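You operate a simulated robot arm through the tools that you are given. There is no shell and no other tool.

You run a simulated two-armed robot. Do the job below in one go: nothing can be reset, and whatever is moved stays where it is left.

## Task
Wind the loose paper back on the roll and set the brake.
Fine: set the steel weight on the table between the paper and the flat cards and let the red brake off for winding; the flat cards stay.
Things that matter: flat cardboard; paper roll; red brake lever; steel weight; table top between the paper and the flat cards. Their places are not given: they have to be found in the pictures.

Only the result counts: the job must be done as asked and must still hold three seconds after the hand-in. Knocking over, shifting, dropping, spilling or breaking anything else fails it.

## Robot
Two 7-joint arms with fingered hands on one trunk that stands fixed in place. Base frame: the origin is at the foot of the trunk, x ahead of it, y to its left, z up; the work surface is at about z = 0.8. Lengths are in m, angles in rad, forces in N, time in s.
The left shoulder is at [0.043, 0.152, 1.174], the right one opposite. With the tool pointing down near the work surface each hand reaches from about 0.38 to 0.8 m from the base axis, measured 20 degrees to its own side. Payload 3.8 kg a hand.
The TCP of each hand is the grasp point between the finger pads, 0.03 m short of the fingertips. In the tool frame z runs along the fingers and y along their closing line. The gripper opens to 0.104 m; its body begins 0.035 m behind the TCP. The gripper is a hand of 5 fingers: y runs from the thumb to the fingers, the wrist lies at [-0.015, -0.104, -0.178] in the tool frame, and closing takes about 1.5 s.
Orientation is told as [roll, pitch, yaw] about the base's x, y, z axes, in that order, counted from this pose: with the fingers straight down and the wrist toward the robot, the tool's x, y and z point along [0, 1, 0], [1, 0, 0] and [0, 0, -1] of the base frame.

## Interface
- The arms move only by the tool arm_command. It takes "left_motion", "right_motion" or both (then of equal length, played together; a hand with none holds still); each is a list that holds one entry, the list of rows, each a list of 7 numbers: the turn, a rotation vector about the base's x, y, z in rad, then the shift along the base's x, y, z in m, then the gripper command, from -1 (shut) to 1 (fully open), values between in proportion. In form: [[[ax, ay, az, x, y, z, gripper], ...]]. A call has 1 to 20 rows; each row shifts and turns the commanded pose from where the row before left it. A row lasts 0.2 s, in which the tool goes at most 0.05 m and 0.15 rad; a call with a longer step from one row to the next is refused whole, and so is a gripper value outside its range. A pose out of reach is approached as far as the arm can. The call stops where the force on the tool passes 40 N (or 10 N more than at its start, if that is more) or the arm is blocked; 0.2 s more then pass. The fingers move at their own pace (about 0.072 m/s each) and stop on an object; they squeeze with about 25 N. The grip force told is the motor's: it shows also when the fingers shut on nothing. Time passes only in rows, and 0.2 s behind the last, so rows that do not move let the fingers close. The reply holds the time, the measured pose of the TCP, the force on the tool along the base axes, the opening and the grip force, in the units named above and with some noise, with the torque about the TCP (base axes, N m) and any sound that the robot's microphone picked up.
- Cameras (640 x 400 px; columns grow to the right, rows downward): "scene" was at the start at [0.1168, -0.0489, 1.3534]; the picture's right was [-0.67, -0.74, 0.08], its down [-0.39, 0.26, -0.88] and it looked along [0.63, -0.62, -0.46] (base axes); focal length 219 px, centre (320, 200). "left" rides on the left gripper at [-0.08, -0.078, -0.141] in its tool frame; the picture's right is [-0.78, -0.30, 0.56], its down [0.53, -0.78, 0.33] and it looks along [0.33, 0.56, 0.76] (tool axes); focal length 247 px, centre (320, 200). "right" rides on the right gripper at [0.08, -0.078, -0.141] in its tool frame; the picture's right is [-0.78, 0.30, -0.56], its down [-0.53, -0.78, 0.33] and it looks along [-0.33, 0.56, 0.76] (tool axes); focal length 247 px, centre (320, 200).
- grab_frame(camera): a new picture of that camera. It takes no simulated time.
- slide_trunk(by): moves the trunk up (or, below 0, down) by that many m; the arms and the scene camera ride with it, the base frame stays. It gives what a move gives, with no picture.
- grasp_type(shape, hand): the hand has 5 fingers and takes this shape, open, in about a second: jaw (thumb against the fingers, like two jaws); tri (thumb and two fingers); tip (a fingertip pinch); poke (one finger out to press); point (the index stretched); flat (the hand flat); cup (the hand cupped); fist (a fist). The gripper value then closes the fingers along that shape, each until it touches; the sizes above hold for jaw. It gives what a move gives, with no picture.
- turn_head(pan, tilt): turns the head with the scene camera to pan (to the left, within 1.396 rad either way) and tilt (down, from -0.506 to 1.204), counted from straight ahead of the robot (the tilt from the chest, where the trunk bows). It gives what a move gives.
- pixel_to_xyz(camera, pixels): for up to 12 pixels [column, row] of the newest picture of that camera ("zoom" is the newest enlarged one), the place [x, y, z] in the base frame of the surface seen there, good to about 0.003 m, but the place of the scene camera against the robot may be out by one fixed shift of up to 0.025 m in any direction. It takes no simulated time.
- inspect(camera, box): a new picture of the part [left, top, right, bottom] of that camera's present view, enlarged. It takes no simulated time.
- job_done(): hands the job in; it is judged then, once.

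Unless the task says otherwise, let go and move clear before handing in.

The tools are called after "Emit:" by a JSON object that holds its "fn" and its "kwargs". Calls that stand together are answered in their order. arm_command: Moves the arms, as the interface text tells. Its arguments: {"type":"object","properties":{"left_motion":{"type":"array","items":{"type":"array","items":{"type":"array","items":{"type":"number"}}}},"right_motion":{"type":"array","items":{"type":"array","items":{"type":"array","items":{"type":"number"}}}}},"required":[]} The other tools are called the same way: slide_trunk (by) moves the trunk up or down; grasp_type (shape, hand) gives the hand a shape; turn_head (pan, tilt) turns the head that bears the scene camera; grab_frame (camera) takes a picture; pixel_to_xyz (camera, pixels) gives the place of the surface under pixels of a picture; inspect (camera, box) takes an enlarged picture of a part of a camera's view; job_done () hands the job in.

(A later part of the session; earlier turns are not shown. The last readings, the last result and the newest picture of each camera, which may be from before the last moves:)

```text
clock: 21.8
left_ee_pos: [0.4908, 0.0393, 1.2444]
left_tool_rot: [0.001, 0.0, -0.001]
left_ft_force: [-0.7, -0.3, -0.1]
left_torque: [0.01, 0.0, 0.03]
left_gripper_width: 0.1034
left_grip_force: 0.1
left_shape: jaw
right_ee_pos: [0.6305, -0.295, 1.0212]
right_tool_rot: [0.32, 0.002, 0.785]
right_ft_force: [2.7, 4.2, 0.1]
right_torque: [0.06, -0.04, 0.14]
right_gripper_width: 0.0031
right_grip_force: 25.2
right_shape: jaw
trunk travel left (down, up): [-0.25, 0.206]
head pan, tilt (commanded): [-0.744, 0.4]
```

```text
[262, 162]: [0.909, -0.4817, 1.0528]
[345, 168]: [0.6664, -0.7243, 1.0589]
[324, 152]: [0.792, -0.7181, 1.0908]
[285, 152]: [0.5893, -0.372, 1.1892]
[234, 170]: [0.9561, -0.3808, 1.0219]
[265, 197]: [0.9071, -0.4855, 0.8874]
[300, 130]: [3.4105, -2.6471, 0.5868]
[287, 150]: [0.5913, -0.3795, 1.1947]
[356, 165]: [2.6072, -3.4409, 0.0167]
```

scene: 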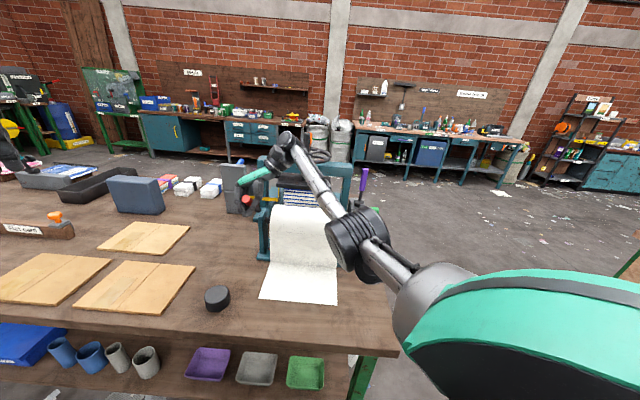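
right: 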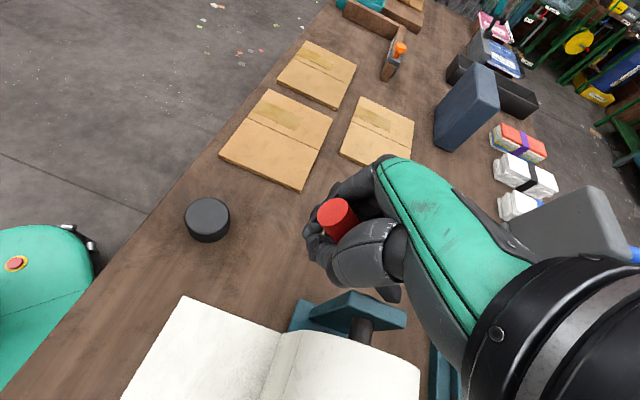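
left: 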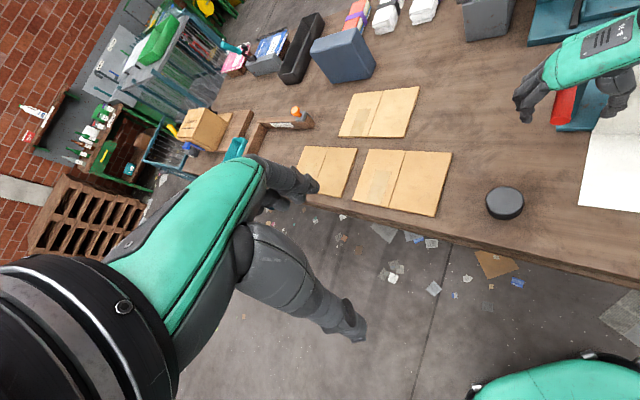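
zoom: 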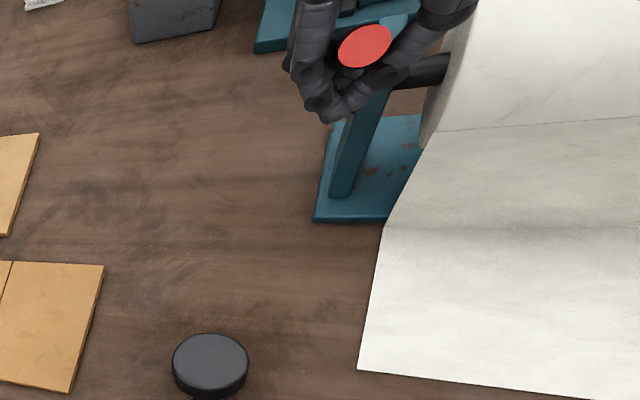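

The press frame is well behind (x+|y| ≥ 0.98·√2), so there's room, and the lever keeps rising at about 0.7 rad. I continue up the arc.

Emit:
{"fn": "arm_command", "kwargs": {"right_motion": [[[0.0566, 0.0566, 0, 0.0051, -0.0051, 0.0078, -1], [0.0566, 0.0566, 0, 0.0057, -0.0057, 0.007, -1], [0.0566, 0.0566, 0, 0.0061, -0.0061, 0.0062, -1], [0, 0, 0, 0, 0, 0, -1]]]}}

Emit:
{"fn": "inspect", "kwargs": {"camera": "left", "box": [480, 0, 640, 200]}}

Emit:
{"fn": "grab_frame", "kwargs": {"camera": "right"}}

```text
clock: 22.9
left_ee_pos: [0.4952, 0.0386, 1.2411]
left_tool_rot: [-0.001, 0.007, -0.002]
left_ft_force: [-0.1, 0.4, -0.1]
left_torque: [0.01, -0.01, 0.01]
left_gripper_width: 0.1036
left_grip_force: 0.1
left_shape: jaw
right_ee_pos: [0.6218, -0.3019, 1.0349]
right_tool_rot: [0.56, 0.001, 0.78]
right_ft_force: [31.8, 20.6, -8.9]
right_torque: [-0.23, 0.67, 0.18]
right_gripper_width: 0.0046
right_grip_force: 24.9
right_shape: jaw
right hand out of reach, approached as far as the arm can: row 2, 3
trunk travel left (down, up): [-0.25, 0.206]
head pan, tilt (commanded): [-0.744, 0.4]
stopped in row 4 (right hand): the force on the tool passed its limit at 41 N (the readings are from after the stop); the commanded pose is now the measured one
```

```text
2.00 times, centred on (560, 100) of left
```

zoom: 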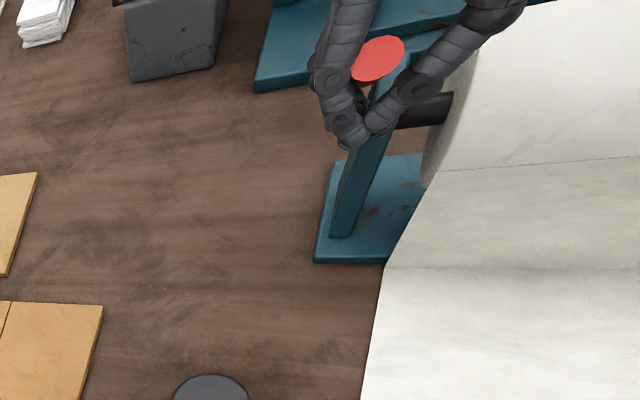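

```text
taken
```

right: 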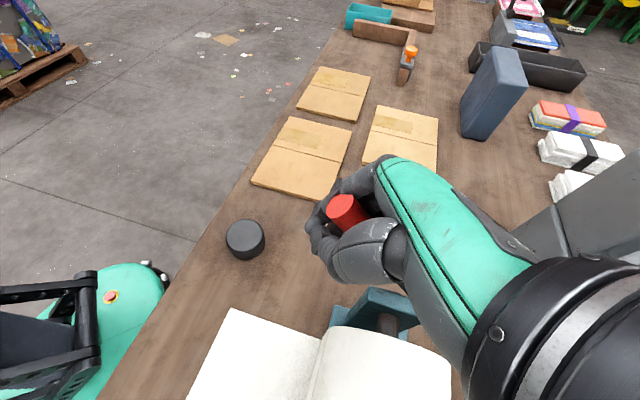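

The arm ran out of reach because of the hand's tilt (force 41 N, pulling the lever sideways). I untilt the hand and shift it back toward the lever's arc to relieve the load.

Emit:
{"fn": "arm_command", "kwargs": {"right_motion": [[[-0.0566, -0.0566, 0, 0.006, 0, 0, -1], [-0.0566, -0.0566, 0, 0.006, -0.001, 0, -1], [-0.0566, -0.0566, 0, 0.006, -0.001, 0, -1], [0, 0, 0, 0, 0, 0, -1]]]}}

Emit:
{"fn": "inspect", "kwargs": {"camera": "left", "box": [480, 0, 640, 200]}}

Emit:
{"fn": "grab_frame", "kwargs": {"camera": "right"}}

```text
clock: 23.9
left_ee_pos: [0.4895, 0.0377, 1.2447]
left_tool_rot: [-0.002, -0.001, -0.004]
left_ft_force: [-0.2, -0.3, 0.5]
left_torque: [-0.03, 0.01, -0.01]
left_gripper_width: 0.1038
left_grip_force: 0.0
left_shape: jaw
right_ee_pos: [0.6347, -0.3072, 1.0404]
right_tool_rot: [0.315, -0.001, 0.783]
right_ft_force: [1.9, 9.1, 3.4]
right_torque: [0.11, 0.11, 0.27]
right_gripper_width: 0.0033
right_grip_force: 24.7
right_shape: jaw
trunk travel left (down, up): [-0.25, 0.206]
head pan, tilt (commanded): [-0.744, 0.4]
```

```text
2.00 times, centred on (560, 100) of left
```

zoom: 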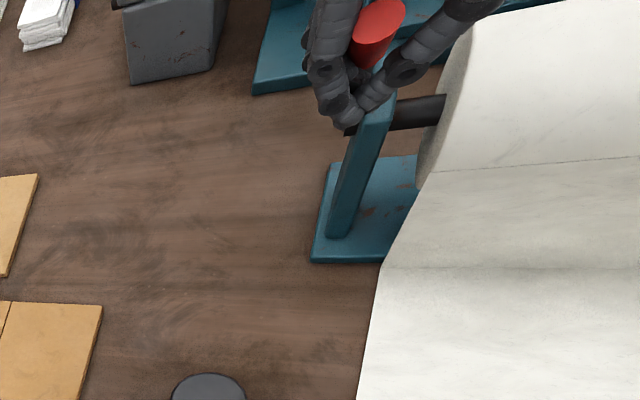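

```text
taken
```

right: 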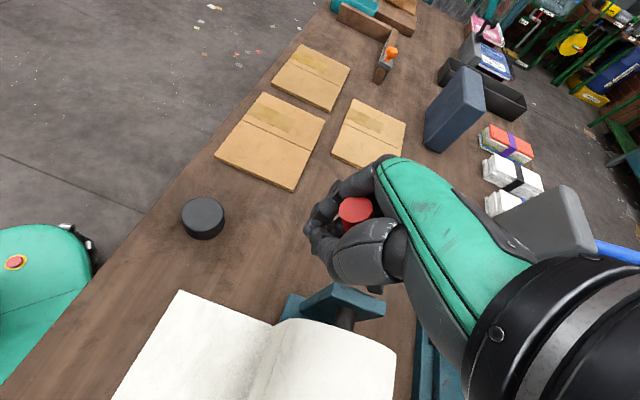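

The load is relieved (about 10 N) and the lever stands at about 0.95 rad. I carry on pushing it back while untilting the hand so that the arm stays within reach.

Emit:
{"fn": "arm_command", "kwargs": {"right_motion": [[[-0.0707, -0.0707, 0, 0.0075, -0.0055, 0.004, -1], [-0.0707, -0.0707, 0, 0.0075, -0.0055, 0.004, -1], [-0.0707, -0.0707, 0, 0.0075, -0.0065, 0.003, -1], [0, 0, 0, 0, 0, 0, -1]]]}}

Emit:
{"fn": "inspect", "kwargs": {"camera": "left", "box": [480, 0, 640, 200]}}

Emit:
{"fn": "grab_frame", "kwargs": {"camera": "right"}}

```text
clock: 24.9
left_ee_pos: [0.4903, 0.0378, 1.2437]
left_tool_rot: [-0.001, 0.002, -0.003]
left_ft_force: [-0.8, 0.2, 0.4]
left_torque: [0.0, 0.0, 0.02]
left_gripper_width: 0.1035
left_grip_force: 0.0
left_shape: jaw
right_ee_pos: [0.6579, -0.328, 1.0499]
right_tool_rot: [0.018, -0.002, 0.781]
right_ft_force: [3.0, 2.8, -2.7]
right_torque: [0.1, 0.12, 0.14]
right_gripper_width: 0.0028
right_grip_force: 24.9
right_shape: jaw
trunk travel left (down, up): [-0.25, 0.206]
head pan, tilt (commanded): [-0.744, 0.4]
```

```text
2.00 times, centred on (560, 100) of left
```

zoom: 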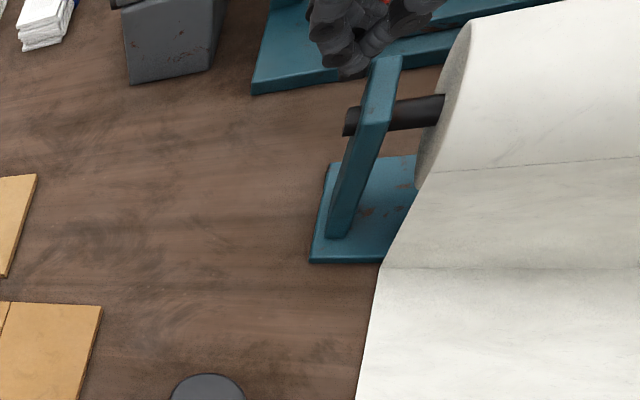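

```text
taken
```

right: 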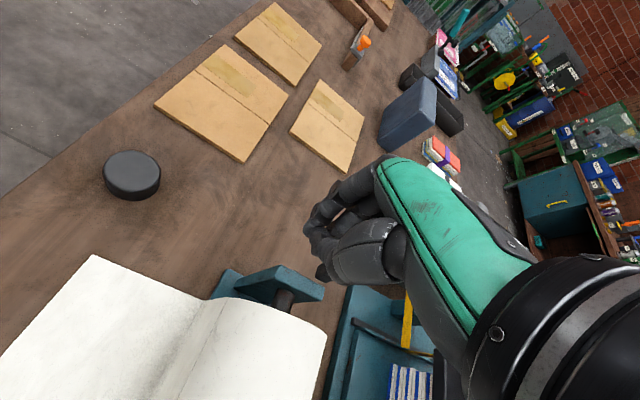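

The hand is now at (0.658, -0.328, 1.050) with low force. I look with the scene camera to see where the lever stands.

Emit:
{"fn": "inspect", "kwargs": {"camera": "scene", "box": [210, 130, 330, 260]}}

Emit:
{"fn": "inspect", "kwargs": {"camera": "right", "box": [260, 140, 440, 300]}}

Emit:
{"fn": "grab_frame", "kwargs": {"camera": "left"}}

```text
3.08 times, centred on (270, 195) of scene
```

zoom: 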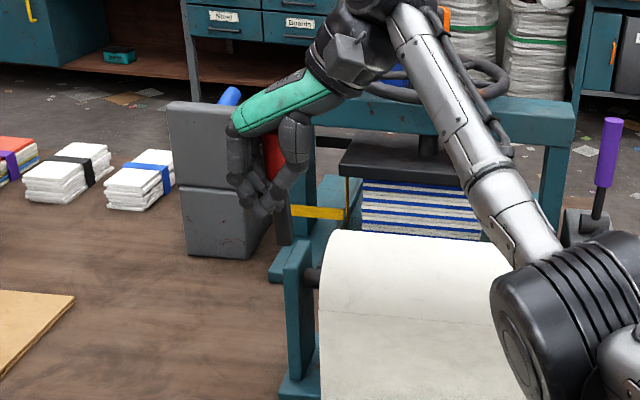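

```text
2.50 times, centred on (350, 220) of right
```

zoom: 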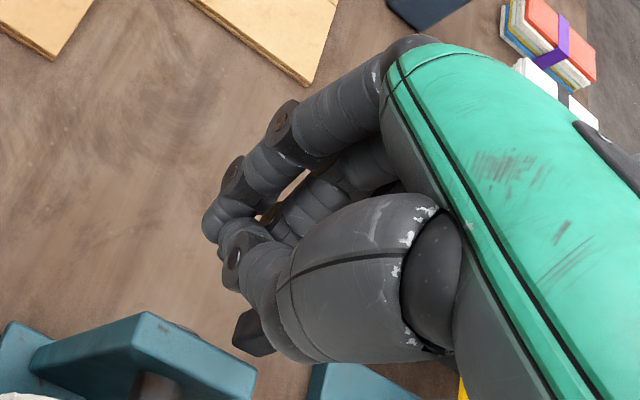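

```text
taken
```

left: 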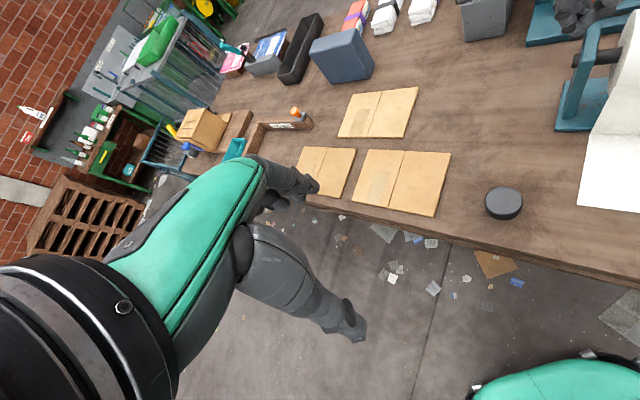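

The lever now stands almost upright inside the hand (red at 272,160 in the scene zoom). I push a little further to feel for its end stop.

Emit:
{"fn": "arm_command", "kwargs": {"right_motion": [[[0, 0, 0, 0.006, -0.006, 0.002, -1], [0, 0, 0, 0.006, -0.006, 0.001, -1], [0, 0, 0, 0, 0, 0, -1]]]}}

Emit:
{"fn": "inspect", "kwargs": {"camera": "scene", "box": [210, 130, 330, 260]}}

```text
clock: 25.8
left_ee_pos: [0.4894, 0.0375, 1.2448]
left_tool_rot: [0.0, 0.001, -0.002]
left_ft_force: [-0.4, 0.3, -0.2]
left_torque: [-0.03, 0.01, 0.04]
left_gripper_width: 0.1038
left_grip_force: 0.0
left_shape: jaw
right_ee_pos: [0.6683, -0.3374, 1.0537]
right_tool_rot: [0.021, -0.002, 0.783]
right_ft_force: [3.2, 6.4, -2.4]
right_torque: [0.11, 0.33, 0.24]
right_gripper_width: 0.0031
right_grip_force: 24.7
right_shape: jaw
trunk travel left (down, up): [-0.25, 0.206]
head pan, tilt (commanded): [-0.744, 0.4]
```

```text
3.08 times, centred on (270, 195) of scene
```

zoom: 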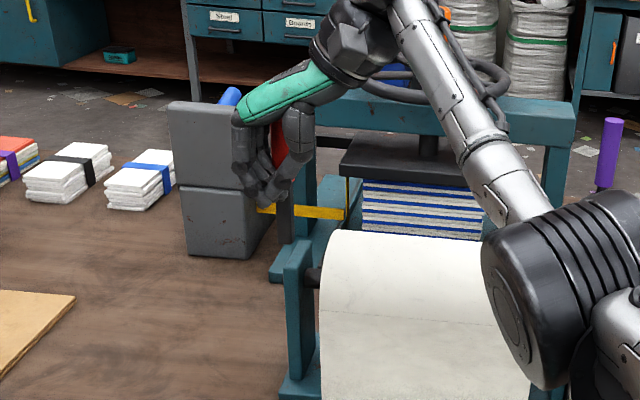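

Still no firm stop (about 7 N). I push on a bit more in small steps.

Emit:
{"fn": "arm_command", "kwargs": {"right_motion": [[[0, 0, 0, 0.005, -0.005, 0.001, -1], [0, 0, 0, 0.005, -0.005, 0, -1], [0, 0, 0, 0.005, -0.005, 0, -1], [0, 0, 0, 0, 0, 0, -1]]]}}

Emit:
{"fn": "inspect", "kwargs": {"camera": "scene", "box": [210, 130, 330, 260]}}

```text
clock: 26.6
left_ee_pos: [0.488, 0.0391, 1.2459]
left_tool_rot: [-0.002, -0.001, -0.004]
left_ft_force: [-0.9, 0.5, -0.2]
left_torque: [0.0, 0.02, 0.0]
left_gripper_width: 0.1037
left_grip_force: 0.0
left_shape: jaw
right_ee_pos: [0.6778, -0.343, 1.0555]
right_tool_rot: [0.041, 0.0, 0.799]
right_ft_force: [-23.2, 24.8, 3.4]
right_torque: [0.46, 0.4, 0.29]
right_gripper_width: 0.0031
right_grip_force: 24.8
right_shape: jaw
trunk travel left (down, up): [-0.25, 0.206]
head pan, tilt (commanded): [-0.744, 0.4]
stopped in row 4 (right hand): the force on the tool passed its limit at 41 N (the readings are from after the stop); the commanded pose is now the measured one
```

```text
3.08 times, centred on (270, 195) of scene
```

zoom: 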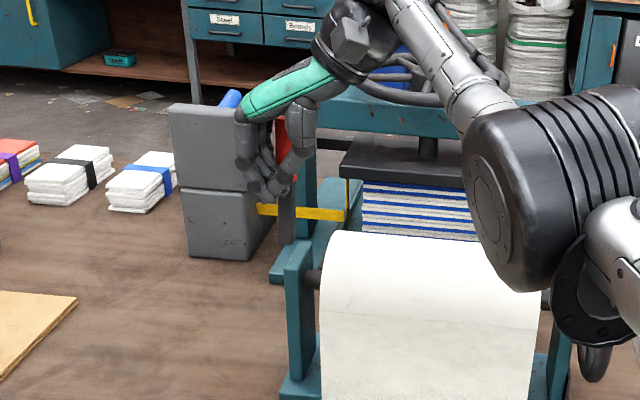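

The lever met a firm stop nearly upright (34 N straight back along the push). I back off slightly, open the hand and lift off it.

Emit:
{"fn": "arm_command", "kwargs": {"right_motion": [[[0, 0, 0, -0.003, 0.003, 0, -1], [0, 0, 0, 0, 0, 0, -0.3], [0, 0, 0, 0, 0, 0, 0.1], [0, 0, 0, 0, 0, 0, 0.4], [0, 0, 0, 0, 0, 0, 0.5], [0, 0, 0, 0, 0, 0, 0.5], [0, 0, 0, 0, 0, 0, 0.5]]]}}

Emit:
{"fn": "inspect", "kwargs": {"camera": "scene", "box": [210, 130, 330, 260]}}

Emit:
{"fn": "grab_frame", "kwargs": {"camera": "right"}}

```text
clock: 28.2
left_ee_pos: [0.4889, 0.0364, 1.244]
left_tool_rot: [0.001, -0.001, -0.005]
left_ft_force: [-1.0, -0.4, 0.1]
left_torque: [-0.01, 0.0, 0.01]
left_gripper_width: 0.1039
left_grip_force: 0.1
left_shape: jaw
right_ee_pos: [0.6772, -0.347, 1.0514]
right_tool_rot: [0.031, 0.001, 0.79]
right_ft_force: [2.2, 2.3, 3.5]
right_torque: [-0.13, -0.07, 0.09]
right_gripper_width: 0.0772
right_grip_force: 0.1
right_shape: jaw
trunk travel left (down, up): [-0.25, 0.206]
head pan, tilt (commanded): [-0.744, 0.4]
```

```text
3.08 times, centred on (270, 195) of scene
```

zoom: 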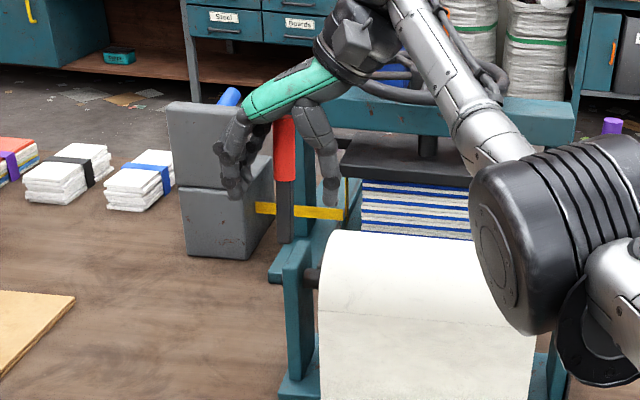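

```text
taken
```

right: 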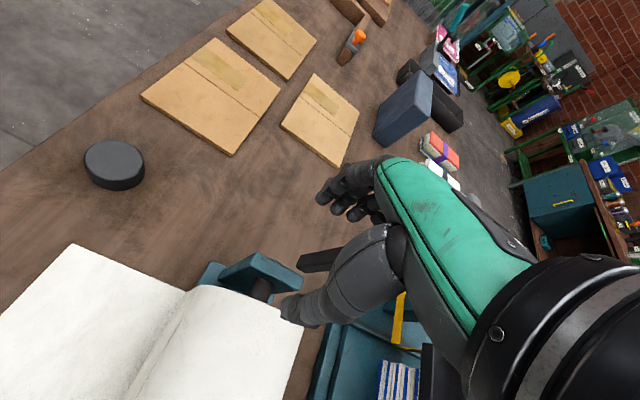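

The lever stays upright by itself (scene zoom 285,150–240), so the brake should be off. I lift the right hand clear and swing it over the roll to the wheel's side, turning it to face along the roll axis.

Emit:
{"fn": "arm_command", "kwargs": {"right_motion": [[[0, 0, 0, 0, 0, 0.03, 0.5], [0, 0, 0, 0, 0, 0.04, 0.5], [0, 0, 0, 0, 0, 0.045, 0.5], [0, 0, 0, 0, 0, 0.02, 0.5]]]}}

Emit:
{"fn": "inspect", "kwargs": {"camera": "scene", "box": [210, 130, 330, 260]}}

```text
clock: 29.2
left_ee_pos: [0.4908, 0.0356, 1.2447]
left_tool_rot: [0.001, 0.001, -0.005]
left_ft_force: [0.2, -0.8, -0.5]
left_torque: [0.04, 0.03, 0.0]
left_gripper_width: 0.1034
left_grip_force: 0.0
left_shape: jaw
right_ee_pos: [0.6567, -0.3444, 1.1789]
right_tool_rot: [0.034, 0.005, 0.791]
right_ft_force: [0.6, 0.6, -0.4]
right_torque: [0.0, 0.0, -0.01]
right_gripper_width: 0.0775
right_grip_force: 0.2
right_shape: jaw
right hand out of reach, approached as far as the arm can: row 2, 3, 4
trunk travel left (down, up): [-0.25, 0.206]
head pan, tilt (commanded): [-0.744, 0.4]
```

```text
3.08 times, centred on (270, 195) of scene
```

zoom: 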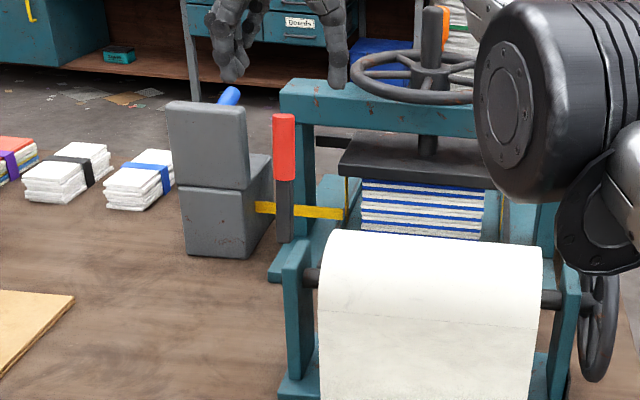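

The red lever stands upright (285,115–240) and stays. Now I swing the right hand over the roll toward the wheel's side.

Emit:
{"fn": "arm_command", "kwargs": {"right_motion": [[[0, 0, -0.1309, -0.0228, -0.0213, -0.001, 0.8], [0, 0, -0.1309, -0.0228, -0.0213, -0.001, 0.8], [0, 0, -0.1309, -0.0228, -0.0213, -0.001, 0.8], [0, 0, -0.1309, -0.0228, -0.0213, -0.001, 0.8], [0, 0, -0.1309, -0.0228, -0.0213, -0.001, 0.8], [0, 0, -0.1309, -0.0228, -0.0213, -0.001, 0.8], [0, 0, -0.1309, -0.0228, -0.0213, -0.001, 0.8], [0, 0, -0.1309, -0.0228, -0.0213, -0.001, 0.8], [0, 0, -0.1309, -0.0228, -0.0213, -0.001, 0.8], [0, 0, -0.1309, -0.0228, -0.0213, -0.001, 0.8], [0, 0, -0.1309, -0.0228, -0.0213, -0.001, 0.8], [0, 0, -0.1309, -0.0228, -0.0213, -0.001, 0.8]]]}}

Emit:
{"fn": "grab_frame", "kwargs": {"camera": "scene"}}

Emit:
{"fn": "grab_frame", "kwargs": {"camera": "right"}}

```text
clock: 31.8
left_ee_pos: [0.4891, 0.0352, 1.2452]
left_tool_rot: [0.001, 0.0, -0.004]
left_ft_force: [-0.4, -0.2, 0.3]
left_torque: [0.0, -0.02, -0.02]
left_gripper_width: 0.1036
left_grip_force: 0.0
left_shape: jaw
right_ee_pos: [0.3822, -0.6001, 1.1691]
right_tool_rot: [0.033, 0.003, -0.782]
right_ft_force: [-0.7, 0.3, -0.4]
right_torque: [0.03, 0.01, -0.03]
right_gripper_width: 0.0937
right_grip_force: 0.2
right_shape: jaw
trunk travel left (down, up): [-0.25, 0.206]
head pan, tilt (commanded): [-0.744, 0.4]
```

```text
taken
```

scene: 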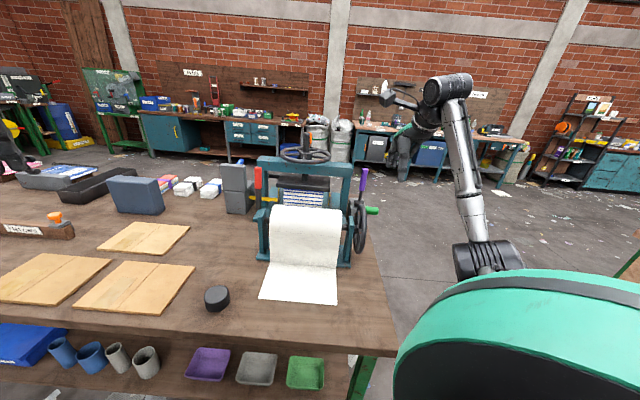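

```text
taken
```

right: 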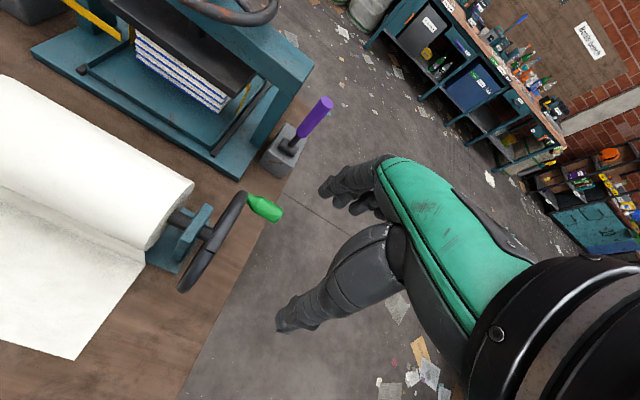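

The right camera now sees the wheel at (215,245) and the green knob at (265,207). I zoom in and measure them.

Emit:
{"fn": "inspect", "kwargs": {"camera": "right", "box": [130, 160, 310, 320]}}

Emit:
{"fn": "pixel_to_xyz", "kwargs": {"camera": "right", "pixels": [[252, 202], [265, 207], [278, 213], [260, 214], [244, 197], [184, 286], [217, 240], [205, 252], [196, 226], [208, 206], [172, 268], [268, 200]]}}

```text
2.50 times, centred on (220, 240) of right
```

zoom: 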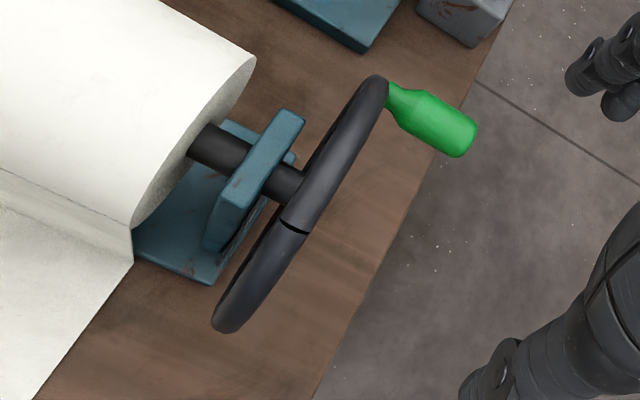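

```text
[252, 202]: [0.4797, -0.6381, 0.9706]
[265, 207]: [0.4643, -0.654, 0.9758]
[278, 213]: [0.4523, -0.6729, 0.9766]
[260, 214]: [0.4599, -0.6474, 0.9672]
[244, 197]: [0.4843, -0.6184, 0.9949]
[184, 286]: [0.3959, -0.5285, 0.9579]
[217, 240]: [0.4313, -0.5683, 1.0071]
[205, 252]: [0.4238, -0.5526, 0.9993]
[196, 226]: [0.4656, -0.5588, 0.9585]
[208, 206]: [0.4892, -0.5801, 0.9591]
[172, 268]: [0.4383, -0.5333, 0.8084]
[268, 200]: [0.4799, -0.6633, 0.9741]
```

The knob's axis is at f≈0.795 (45° frame), z≈0.964, reaching from the rim out to l≈-0.16; the wheel's centre is f≈0.7325, z≈0.928. I tilt the right hand so its fingers point inward-down at the wheel's side and look again.

Emit:
{"fn": "arm_command", "kwargs": {"right_motion": [[[0.0969, -0.0969, 0, -0.003, -0.01, 0, 0.6], [0.0969, -0.0969, 0, -0.003, -0.01, 0, 0.6], [0.0969, -0.0969, 0, -0.003, -0.01, 0, 0.6], [0.0969, -0.0969, 0, -0.003, -0.01, 0, 0.6], [0.0969, -0.0969, 0, -0.003, -0.01, 0, 0.6], [0.0969, -0.0969, 0, -0.003, -0.01, 0, 0.6], [0.0969, -0.0969, 0, -0.003, -0.01, 0, 0.6], [0, 0, 0, 0, 0, 0, 0.6]]]}}

Emit:
{"fn": "grab_frame", "kwargs": {"camera": "right"}}

Emit:
{"fn": "grab_frame", "kwargs": {"camera": "scene"}}

```text
clock: 33.6
left_ee_pos: [0.4895, 0.0366, 1.2447]
left_tool_rot: [-0.001, -0.001, -0.004]
left_ft_force: [0.4, -0.6, 0.0]
left_torque: [0.02, 0.03, -0.01]
left_gripper_width: 0.1037
left_grip_force: 0.1
left_shape: jaw
right_ee_pos: [0.3613, -0.6684, 1.1674]
right_tool_rot: [0.993, -0.001, -0.781]
right_ft_force: [0.5, -0.6, 0.6]
right_torque: [0.0, 0.01, 0.01]
right_gripper_width: 0.0836
right_grip_force: 0.1
right_shape: jaw
trunk travel left (down, up): [-0.25, 0.206]
head pan, tilt (commanded): [-0.744, 0.4]
```

```text
taken
```

right: 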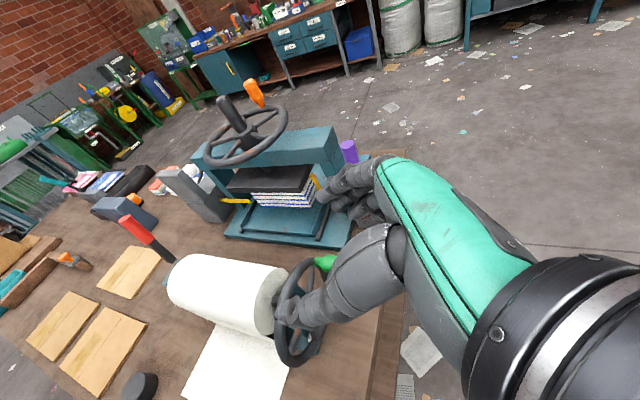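

```text
taken
```

scene: 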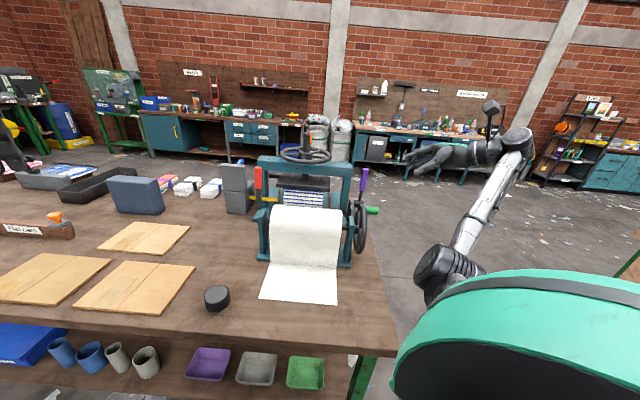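

The hand now points at the wheel from its right side at (0.361, -0.668, 1.167), clear of everything. I move down to a pre-grasp point just outside the knob.

Emit:
{"fn": "arm_command", "kwargs": {"right_motion": [[[0, 0, 0, 0.0106, -0.0086, -0.0314, 0.6], [0, 0, 0, 0.0106, -0.0086, -0.0314, 0.6], [0, 0, 0, 0.0106, -0.0086, -0.0314, 0.6], [0, 0, 0, 0.0106, -0.0086, -0.0314, 0.6], [0, 0, 0, 0.0106, -0.0086, -0.0314, 0.6], [0, 0, 0, 0, 0, 0, 0.6]]]}}

Emit:
{"fn": "grab_frame", "kwargs": {"camera": "right"}}

Emit:
{"fn": "inspect", "kwargs": {"camera": "scene", "box": [300, 130, 460, 270]}}

```text
clock: 35.0
left_ee_pos: [0.4889, 0.0351, 1.2447]
left_tool_rot: [0.0, -0.001, -0.003]
left_ft_force: [-0.3, 0.4, -0.2]
left_torque: [-0.02, 0.0, 0.03]
left_gripper_width: 0.104
left_grip_force: 0.0
left_shape: jaw
right_ee_pos: [0.4134, -0.7143, 1.0115]
right_tool_rot: [0.989, -0.003, -0.783]
right_ft_force: [0.9, -0.6, -0.9]
right_torque: [0.03, -0.01, 0.03]
right_gripper_width: 0.0833
right_grip_force: 0.0
right_shape: jaw
trunk travel left (down, up): [-0.25, 0.206]
head pan, tilt (commanded): [-0.744, 0.4]
```

```text
taken
```

right: 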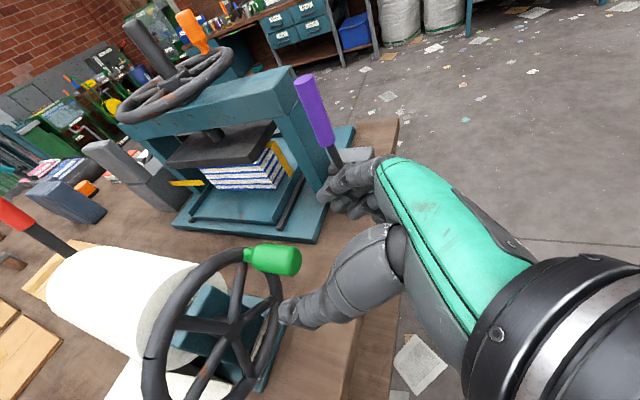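

```text
2.86 times, centred on (380, 200) of scene
```

zoom: 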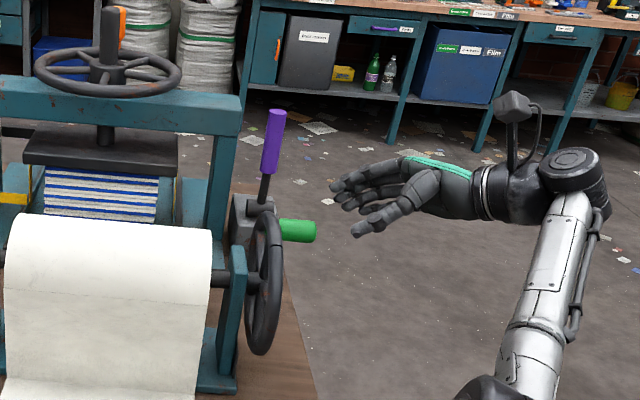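

The knob shows at (275,260), right along the hand's approach line. I measure it from this view.

Emit:
{"fn": "pixel_to_xyz", "kwargs": {"camera": "right", "pixels": [[255, 257], [270, 258], [285, 258], [297, 260], [275, 248], [275, 270], [248, 253], [220, 325], [190, 265], [275, 300], [150, 350], [235, 285]]}}

Emit:
{"fn": "inspect", "kwargs": {"camera": "right", "box": [130, 220, 330, 400]}}

```text
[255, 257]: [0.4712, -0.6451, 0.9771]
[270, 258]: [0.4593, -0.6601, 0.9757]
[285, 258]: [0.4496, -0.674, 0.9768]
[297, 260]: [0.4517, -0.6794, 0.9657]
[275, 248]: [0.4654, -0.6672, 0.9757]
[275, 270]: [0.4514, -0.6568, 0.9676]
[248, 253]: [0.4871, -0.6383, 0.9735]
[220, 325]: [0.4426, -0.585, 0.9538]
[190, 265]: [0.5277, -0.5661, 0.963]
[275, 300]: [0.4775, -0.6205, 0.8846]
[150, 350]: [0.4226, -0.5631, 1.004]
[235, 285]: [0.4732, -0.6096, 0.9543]
```

```text
2.22 times, centred on (230, 310) of right
```

zoom: 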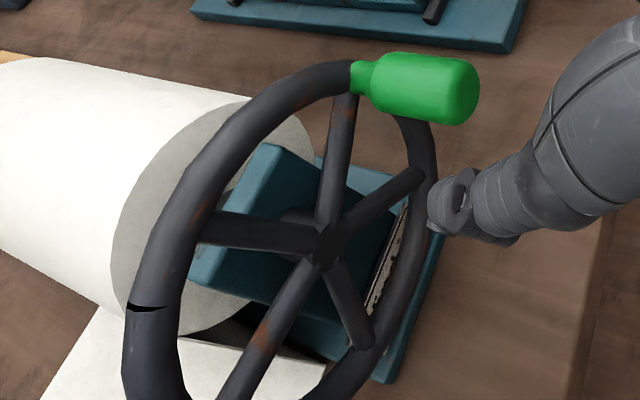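

The knob runs from the rim to l≈-0.163, centred near f 0.797, z 0.963. I check the hub and rim again to fix the turning circle.

Emit:
{"fn": "pixel_to_xyz", "kwargs": {"camera": "right", "pixels": [[231, 328], [233, 322], [229, 333], [165, 300], [147, 380], [205, 265], [225, 252], [271, 285], [276, 330], [262, 370], [143, 356], [240, 250]]}}

```text
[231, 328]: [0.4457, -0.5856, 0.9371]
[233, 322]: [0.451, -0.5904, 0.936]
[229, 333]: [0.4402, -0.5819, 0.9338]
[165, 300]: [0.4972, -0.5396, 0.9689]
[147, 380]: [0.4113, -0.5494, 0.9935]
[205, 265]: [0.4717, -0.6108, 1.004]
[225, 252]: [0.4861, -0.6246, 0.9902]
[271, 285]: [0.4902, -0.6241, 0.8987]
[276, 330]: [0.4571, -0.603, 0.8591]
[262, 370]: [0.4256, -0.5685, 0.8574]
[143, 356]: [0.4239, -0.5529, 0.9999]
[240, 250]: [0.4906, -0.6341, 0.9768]
```

The hub is at about f 0.730, z 0.934, so the knob's circle has radius about 0.073. I slide the half-open hand in over the knob.

Emit:
{"fn": "arm_command", "kwargs": {"right_motion": [[[0, 0, 0, 0.0124, 0.0124, -0.0119, 0.35], [0, 0, 0, 0.0124, 0.0124, -0.0119, 0.35], [0, 0, 0, 0.0124, 0.0124, -0.0119, 0.35], [0, 0, 0, 0.0124, 0.0124, -0.0119, 0.35], [0, 0, 0, 0, 0, 0, 0.35]]]}}

Emit:
{"fn": "grab_frame", "kwargs": {"camera": "right"}}

Emit:
{"fn": "inspect", "kwargs": {"camera": "scene", "box": [320, 150, 440, 260]}}

```text
clock: 36.2
left_ee_pos: [0.4903, 0.0361, 1.2439]
left_tool_rot: [0.0, 0.0, -0.003]
left_ft_force: [0.3, -0.8, -1.5]
left_torque: [0.03, 0.03, -0.01]
left_gripper_width: 0.1038
left_grip_force: 0.1
left_shape: jaw
right_ee_pos: [0.4633, -0.662, 0.9637]
right_tool_rot: [0.992, -0.001, -0.782]
right_ft_force: [-0.6, -0.6, -0.8]
right_torque: [0.0, 0.03, 0.0]
right_gripper_width: 0.0704
right_grip_force: 0.1
right_shape: jaw
trunk travel left (down, up): [-0.25, 0.206]
head pan, tilt (commanded): [-0.744, 0.4]
```

```text
taken
```

right: 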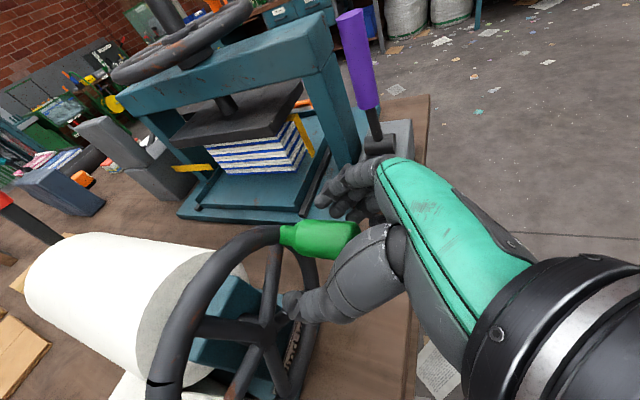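

```text
3.64 times, centred on (380, 205) of scene
```

zoom: 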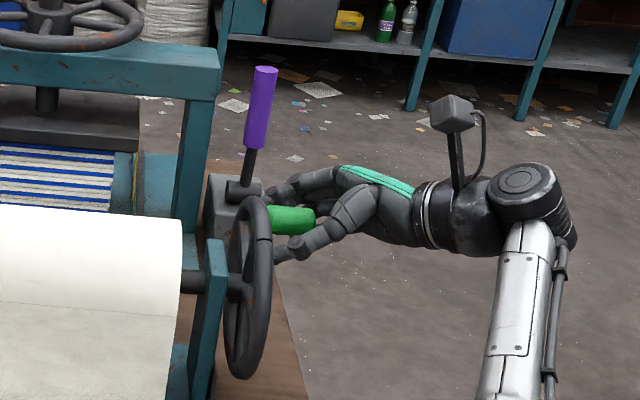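

The knob (320,238) is between the thumb and the fingers. I close the hand on it.

Emit:
{"fn": "arm_command", "kwargs": {"right_motion": [[[0, 0, 0, 0, 0, 0, 0], [0, 0, 0, 0, 0, 0, -0.3], [0, 0, 0, 0, 0, 0, -0.6], [0, 0, 0, 0, 0, 0, -1], [0, 0, 0, 0, 0, 0, -1], [0, 0, 0, 0, 0, 0, -1]]]}}

Emit:
{"fn": "grab_frame", "kwargs": {"camera": "right"}}

Emit:
{"fn": "inspect", "kwargs": {"camera": "scene", "box": [320, 150, 440, 260]}}

```text
clock: 37.6
left_ee_pos: [0.4902, 0.0361, 1.2443]
left_tool_rot: [0.0, -0.001, -0.003]
left_ft_force: [0.2, 0.5, 0.0]
left_torque: [0.03, -0.01, 0.01]
left_gripper_width: 0.1037
left_grip_force: 0.0
left_shape: jaw
right_ee_pos: [0.4628, -0.6605, 0.9648]
right_tool_rot: [0.991, 0.0, -0.779]
right_ft_force: [-1.8, 5.8, -3.4]
right_torque: [0.04, 0.04, 0.11]
right_gripper_width: 0.008
right_grip_force: 25.1
right_shape: jaw
trunk travel left (down, up): [-0.25, 0.206]
head pan, tilt (commanded): [-0.744, 0.4]
```

```text
taken
```

right: 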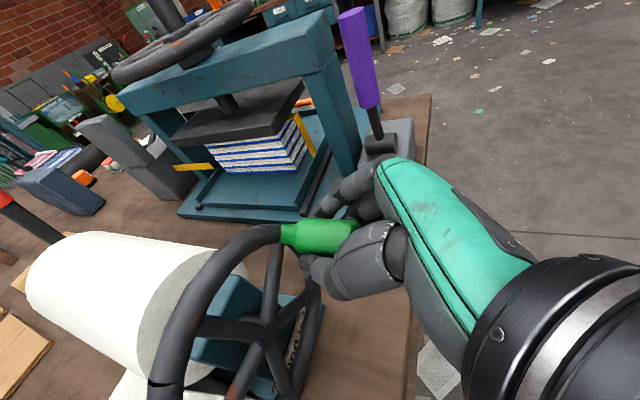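

```text
3.64 times, centred on (380, 205) of scene
```

zoom: 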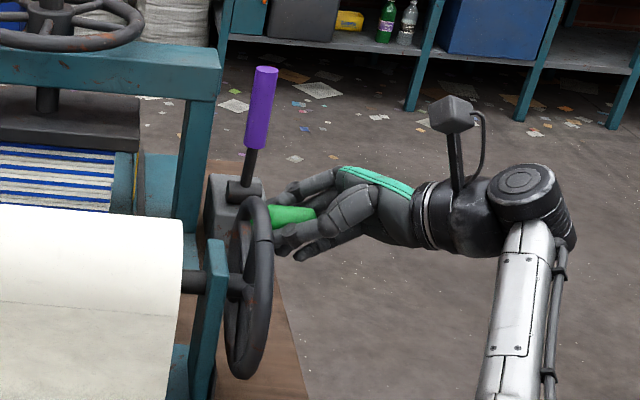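

The hand holds the knob (25 N, fingers wrapped round it). I start turning: the far side goes down (this lifts the paper's front up onto the roll), 0.3 rad first to feel the resistance.

Emit:
{"fn": "arm_command", "kwargs": {"right_motion": [[[0, 0, 0, 0.0018, -0.0018, -0.0068, -1], [0, 0, 0, 0.0013, -0.0013, -0.0071, -1], [0, 0, 0, 0.0008, -0.0008, -0.0072, -1], [0, 0, 0, 0, 0, 0, -1]]]}}

Emit:
{"fn": "grab_frame", "kwargs": {"camera": "right"}}

Emit:
{"fn": "grab_frame", "kwargs": {"camera": "scene"}}

```text
clock: 38.6
left_ee_pos: [0.4891, 0.0384, 1.2452]
left_tool_rot: [-0.002, 0.0, -0.003]
left_ft_force: [0.2, 0.5, 0.3]
left_torque: [-0.01, -0.03, 0.0]
left_gripper_width: 0.1036
left_grip_force: 0.1
left_shape: jaw
right_ee_pos: [0.4672, -0.6646, 0.9442]
right_tool_rot: [0.99, -0.004, -0.782]
right_ft_force: [-5.5, 8.9, -1.7]
right_torque: [-0.06, 0.0, -0.02]
right_gripper_width: 0.0079
right_grip_force: 25.0
right_shape: jaw
trunk travel left (down, up): [-0.25, 0.206]
head pan, tilt (commanded): [-0.744, 0.4]
```

```text
taken
```

right: 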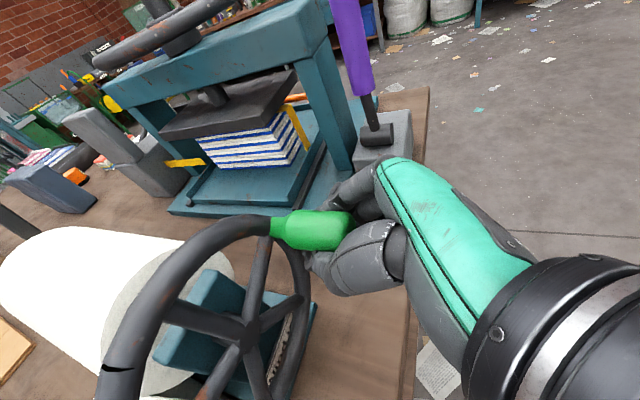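

```text
taken
```

scene: 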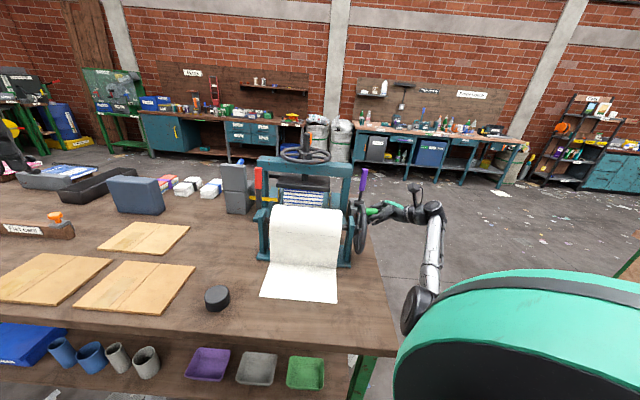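

The knob and wheel turned with little resistance, and the sheet's edge moved slightly (scene 262,297 / 338,303). There is about 10 N pushing my hand inward, so I trim the circle inward and go on.

Emit:
{"fn": "arm_command", "kwargs": {"right_motion": [[[0, 0, 0, -0.0006, 0.0006, -0.0072, -1], [0, 0, 0, -0.0009, 0.0009, -0.0073, -1], [0, 0, 0, -0.0016, 0.0016, -0.0079, -1], [0, 0, 0, -0.0016, 0.0016, -0.0071, -1], [0, 0, 0, -0.0021, 0.0021, -0.0068, -1], [0, 0, 0, 0, 0, 0, -1]]]}}

Emit:
{"fn": "grab_frame", "kwargs": {"camera": "right"}}

Emit:
{"fn": "inspect", "kwargs": {"camera": "scene", "box": [230, 150, 450, 320]}}

```text
clock: 40.0
left_ee_pos: [0.4896, 0.0362, 1.245]
left_tool_rot: [0.001, 0.0, -0.003]
left_ft_force: [0.3, -0.2, 0.3]
left_torque: [-0.01, 0.0, -0.01]
left_gripper_width: 0.1039
left_grip_force: 0.0
left_shape: jaw
right_ee_pos: [0.4607, -0.6588, 0.9077]
right_tool_rot: [0.992, -0.004, -0.782]
right_ft_force: [0.0, -0.2, -0.4]
right_torque: [-0.03, -0.02, 0.02]
right_gripper_width: 0.0065
right_grip_force: 25.4
right_shape: jaw
trunk travel left (down, up): [-0.25, 0.206]
head pan, tilt (commanded): [-0.744, 0.4]
```

```text
taken
```

right: 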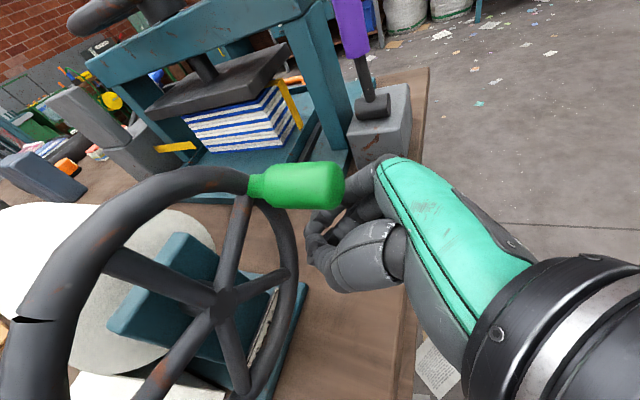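

```text
2.35 times, centred on (340, 235) of scene
```

zoom: 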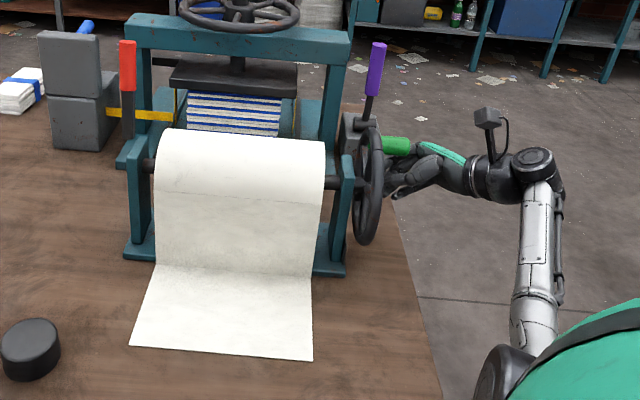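

The hand slid down off the knob: the knob now shows above the fingers at (300,187). I measure knob, rim mark and paper edge to see whether the wheel turned at all.

Emit:
{"fn": "pixel_to_xyz", "kwargs": {"camera": "right", "pixels": [[290, 178], [320, 178], [300, 195], [337, 185], [255, 185], [37, 320], [225, 300], [60, 320], [270, 355], [297, 290], [232, 225], [285, 225]]}}

Emit:
{"fn": "pixel_to_xyz", "kwargs": {"camera": "scene", "pixels": [[260, 296], [298, 299], [337, 302], [300, 270]]}}

Emit:
{"fn": "inspect", "kwargs": {"camera": "scene", "box": [240, 190, 400, 320]}}

```text
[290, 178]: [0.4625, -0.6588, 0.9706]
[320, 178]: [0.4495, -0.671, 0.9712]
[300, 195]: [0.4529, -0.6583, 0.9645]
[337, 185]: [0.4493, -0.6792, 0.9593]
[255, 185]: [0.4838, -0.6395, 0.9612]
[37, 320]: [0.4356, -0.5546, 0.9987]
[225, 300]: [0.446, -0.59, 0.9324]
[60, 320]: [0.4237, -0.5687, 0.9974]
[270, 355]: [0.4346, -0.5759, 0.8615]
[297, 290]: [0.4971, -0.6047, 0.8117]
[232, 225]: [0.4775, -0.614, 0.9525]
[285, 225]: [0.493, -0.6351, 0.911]
```

```text
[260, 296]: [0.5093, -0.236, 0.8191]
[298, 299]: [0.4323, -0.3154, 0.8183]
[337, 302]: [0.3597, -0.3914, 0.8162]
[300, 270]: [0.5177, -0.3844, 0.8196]
```

```text
3.08 times, centred on (320, 255) of scene
```

zoom: 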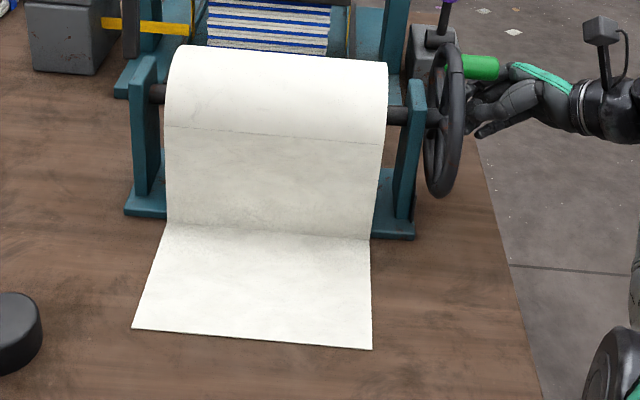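

The wheel did turn a little (knob top down about 5 mm), then my friction grip slid off, so the brake is off but a positive push is needed. I back out horizontally, rise, and try the one-finger shape to push on a spoke.

Emit:
{"fn": "arm_command", "kwargs": {"right_motion": [[[0, 0, 0, -0.0085, -0.0085, 0, -1], [0, 0, 0, -0.014, -0.014, 0, -1], [0, 0, 0, -0.02, -0.02, 0, -1], [0, 0, 0, -0.005, -0.005, 0.03, -1], [0, 0, 0, 0, 0, 0.04, -1], [0, 0, 0, 0, 0, 0.04, -1]]]}}

Emit:
{"fn": "grasp_type", "kwargs": {"hand": "right", "shape": "poke"}}

Emit:
{"fn": "grab_frame", "kwargs": {"camera": "right"}}

Emit:
{"fn": "inspect", "kwargs": {"camera": "scene", "box": [310, 130, 470, 270]}}

```text
clock: 41.4
left_ee_pos: [0.4895, 0.0359, 1.2443]
left_tool_rot: [0.001, 0.0, -0.003]
left_ft_force: [0.1, 0.0, 0.0]
left_torque: [-0.02, 0.03, 0.0]
left_gripper_width: 0.1038
left_grip_force: 0.1
left_shape: jaw
right_ee_pos: [0.4114, -0.7082, 1.0132]
right_tool_rot: [0.99, -0.002, -0.782]
right_ft_force: [0.2, 0.9, 0.3]
right_torque: [-0.04, -0.01, 0.07]
right_gripper_width: 0.006
right_grip_force: 25.7
right_shape: jaw
trunk travel left (down, up): [-0.25, 0.206]
head pan, tilt (commanded): [-0.744, 0.4]
```

```text
clock: 42.3
left_ee_pos: [0.4905, 0.0343, 1.2449]
left_tool_rot: [0.0, 0.0, -0.003]
left_ft_force: [-0.1, -0.4, 0.9]
left_torque: [0.04, -0.01, 0.02]
left_gripper_width: 0.1037
left_grip_force: 0.1
left_shape: jaw
right_ee_pos: [0.4123, -0.7076, 1.0137]
right_tool_rot: [0.991, -0.001, -0.782]
right_ft_force: [0.8, -0.1, -0.5]
right_torque: [-0.02, 0.03, 0.01]
right_gripper_width: 0.0
right_grip_force: 0.0
right_shape: poke
trunk travel left (down, up): [-0.25, 0.206]
head pan, tilt (commanded): [-0.744, 0.4]
```

```text
taken
```

right: 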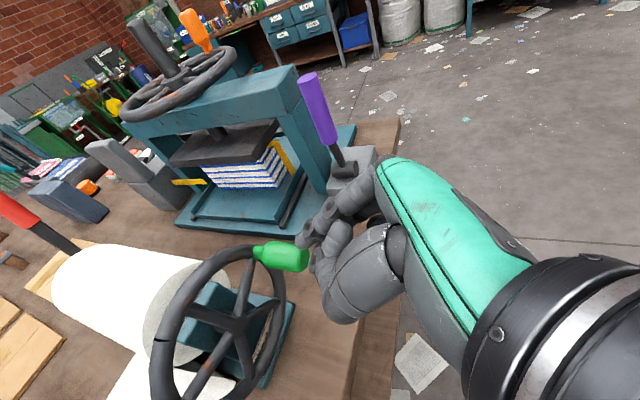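

```text
2.86 times, centred on (390, 200) of scene
```

zoom: 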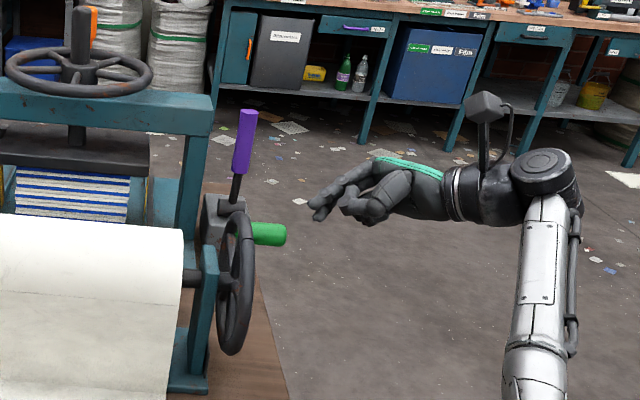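

In the poke shape the index tip shows at about (303,238). I zoom in to find the fingertip's place in the tool frame.

Emit:
{"fn": "inspect", "kwargs": {"camera": "right", "box": [260, 150, 400, 330]}}

Emit:
{"fn": "pixel_to_xyz", "kwargs": {"camera": "right", "pixels": [[301, 240], [304, 232], [310, 225], [330, 210], [315, 240], [315, 265], [325, 232], [345, 300], [330, 305], [360, 180]]}}

Emit:
{"fn": "grab_frame", "kwargs": {"camera": "left"}}

```text
2.22 times, centred on (330, 240) of right
```

zoom: 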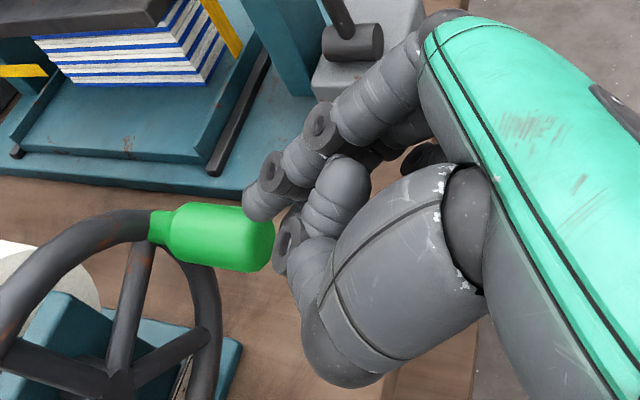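

```text
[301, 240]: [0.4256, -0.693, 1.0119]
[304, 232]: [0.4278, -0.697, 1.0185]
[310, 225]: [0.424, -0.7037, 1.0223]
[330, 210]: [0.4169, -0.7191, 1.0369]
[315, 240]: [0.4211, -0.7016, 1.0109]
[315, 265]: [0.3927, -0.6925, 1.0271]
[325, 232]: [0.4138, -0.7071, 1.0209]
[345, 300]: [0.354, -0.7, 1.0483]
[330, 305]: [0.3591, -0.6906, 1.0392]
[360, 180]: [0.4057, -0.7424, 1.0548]
```

```text
taken
```

left: 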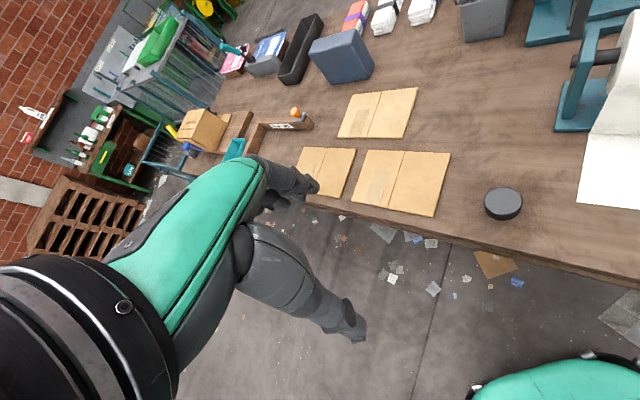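

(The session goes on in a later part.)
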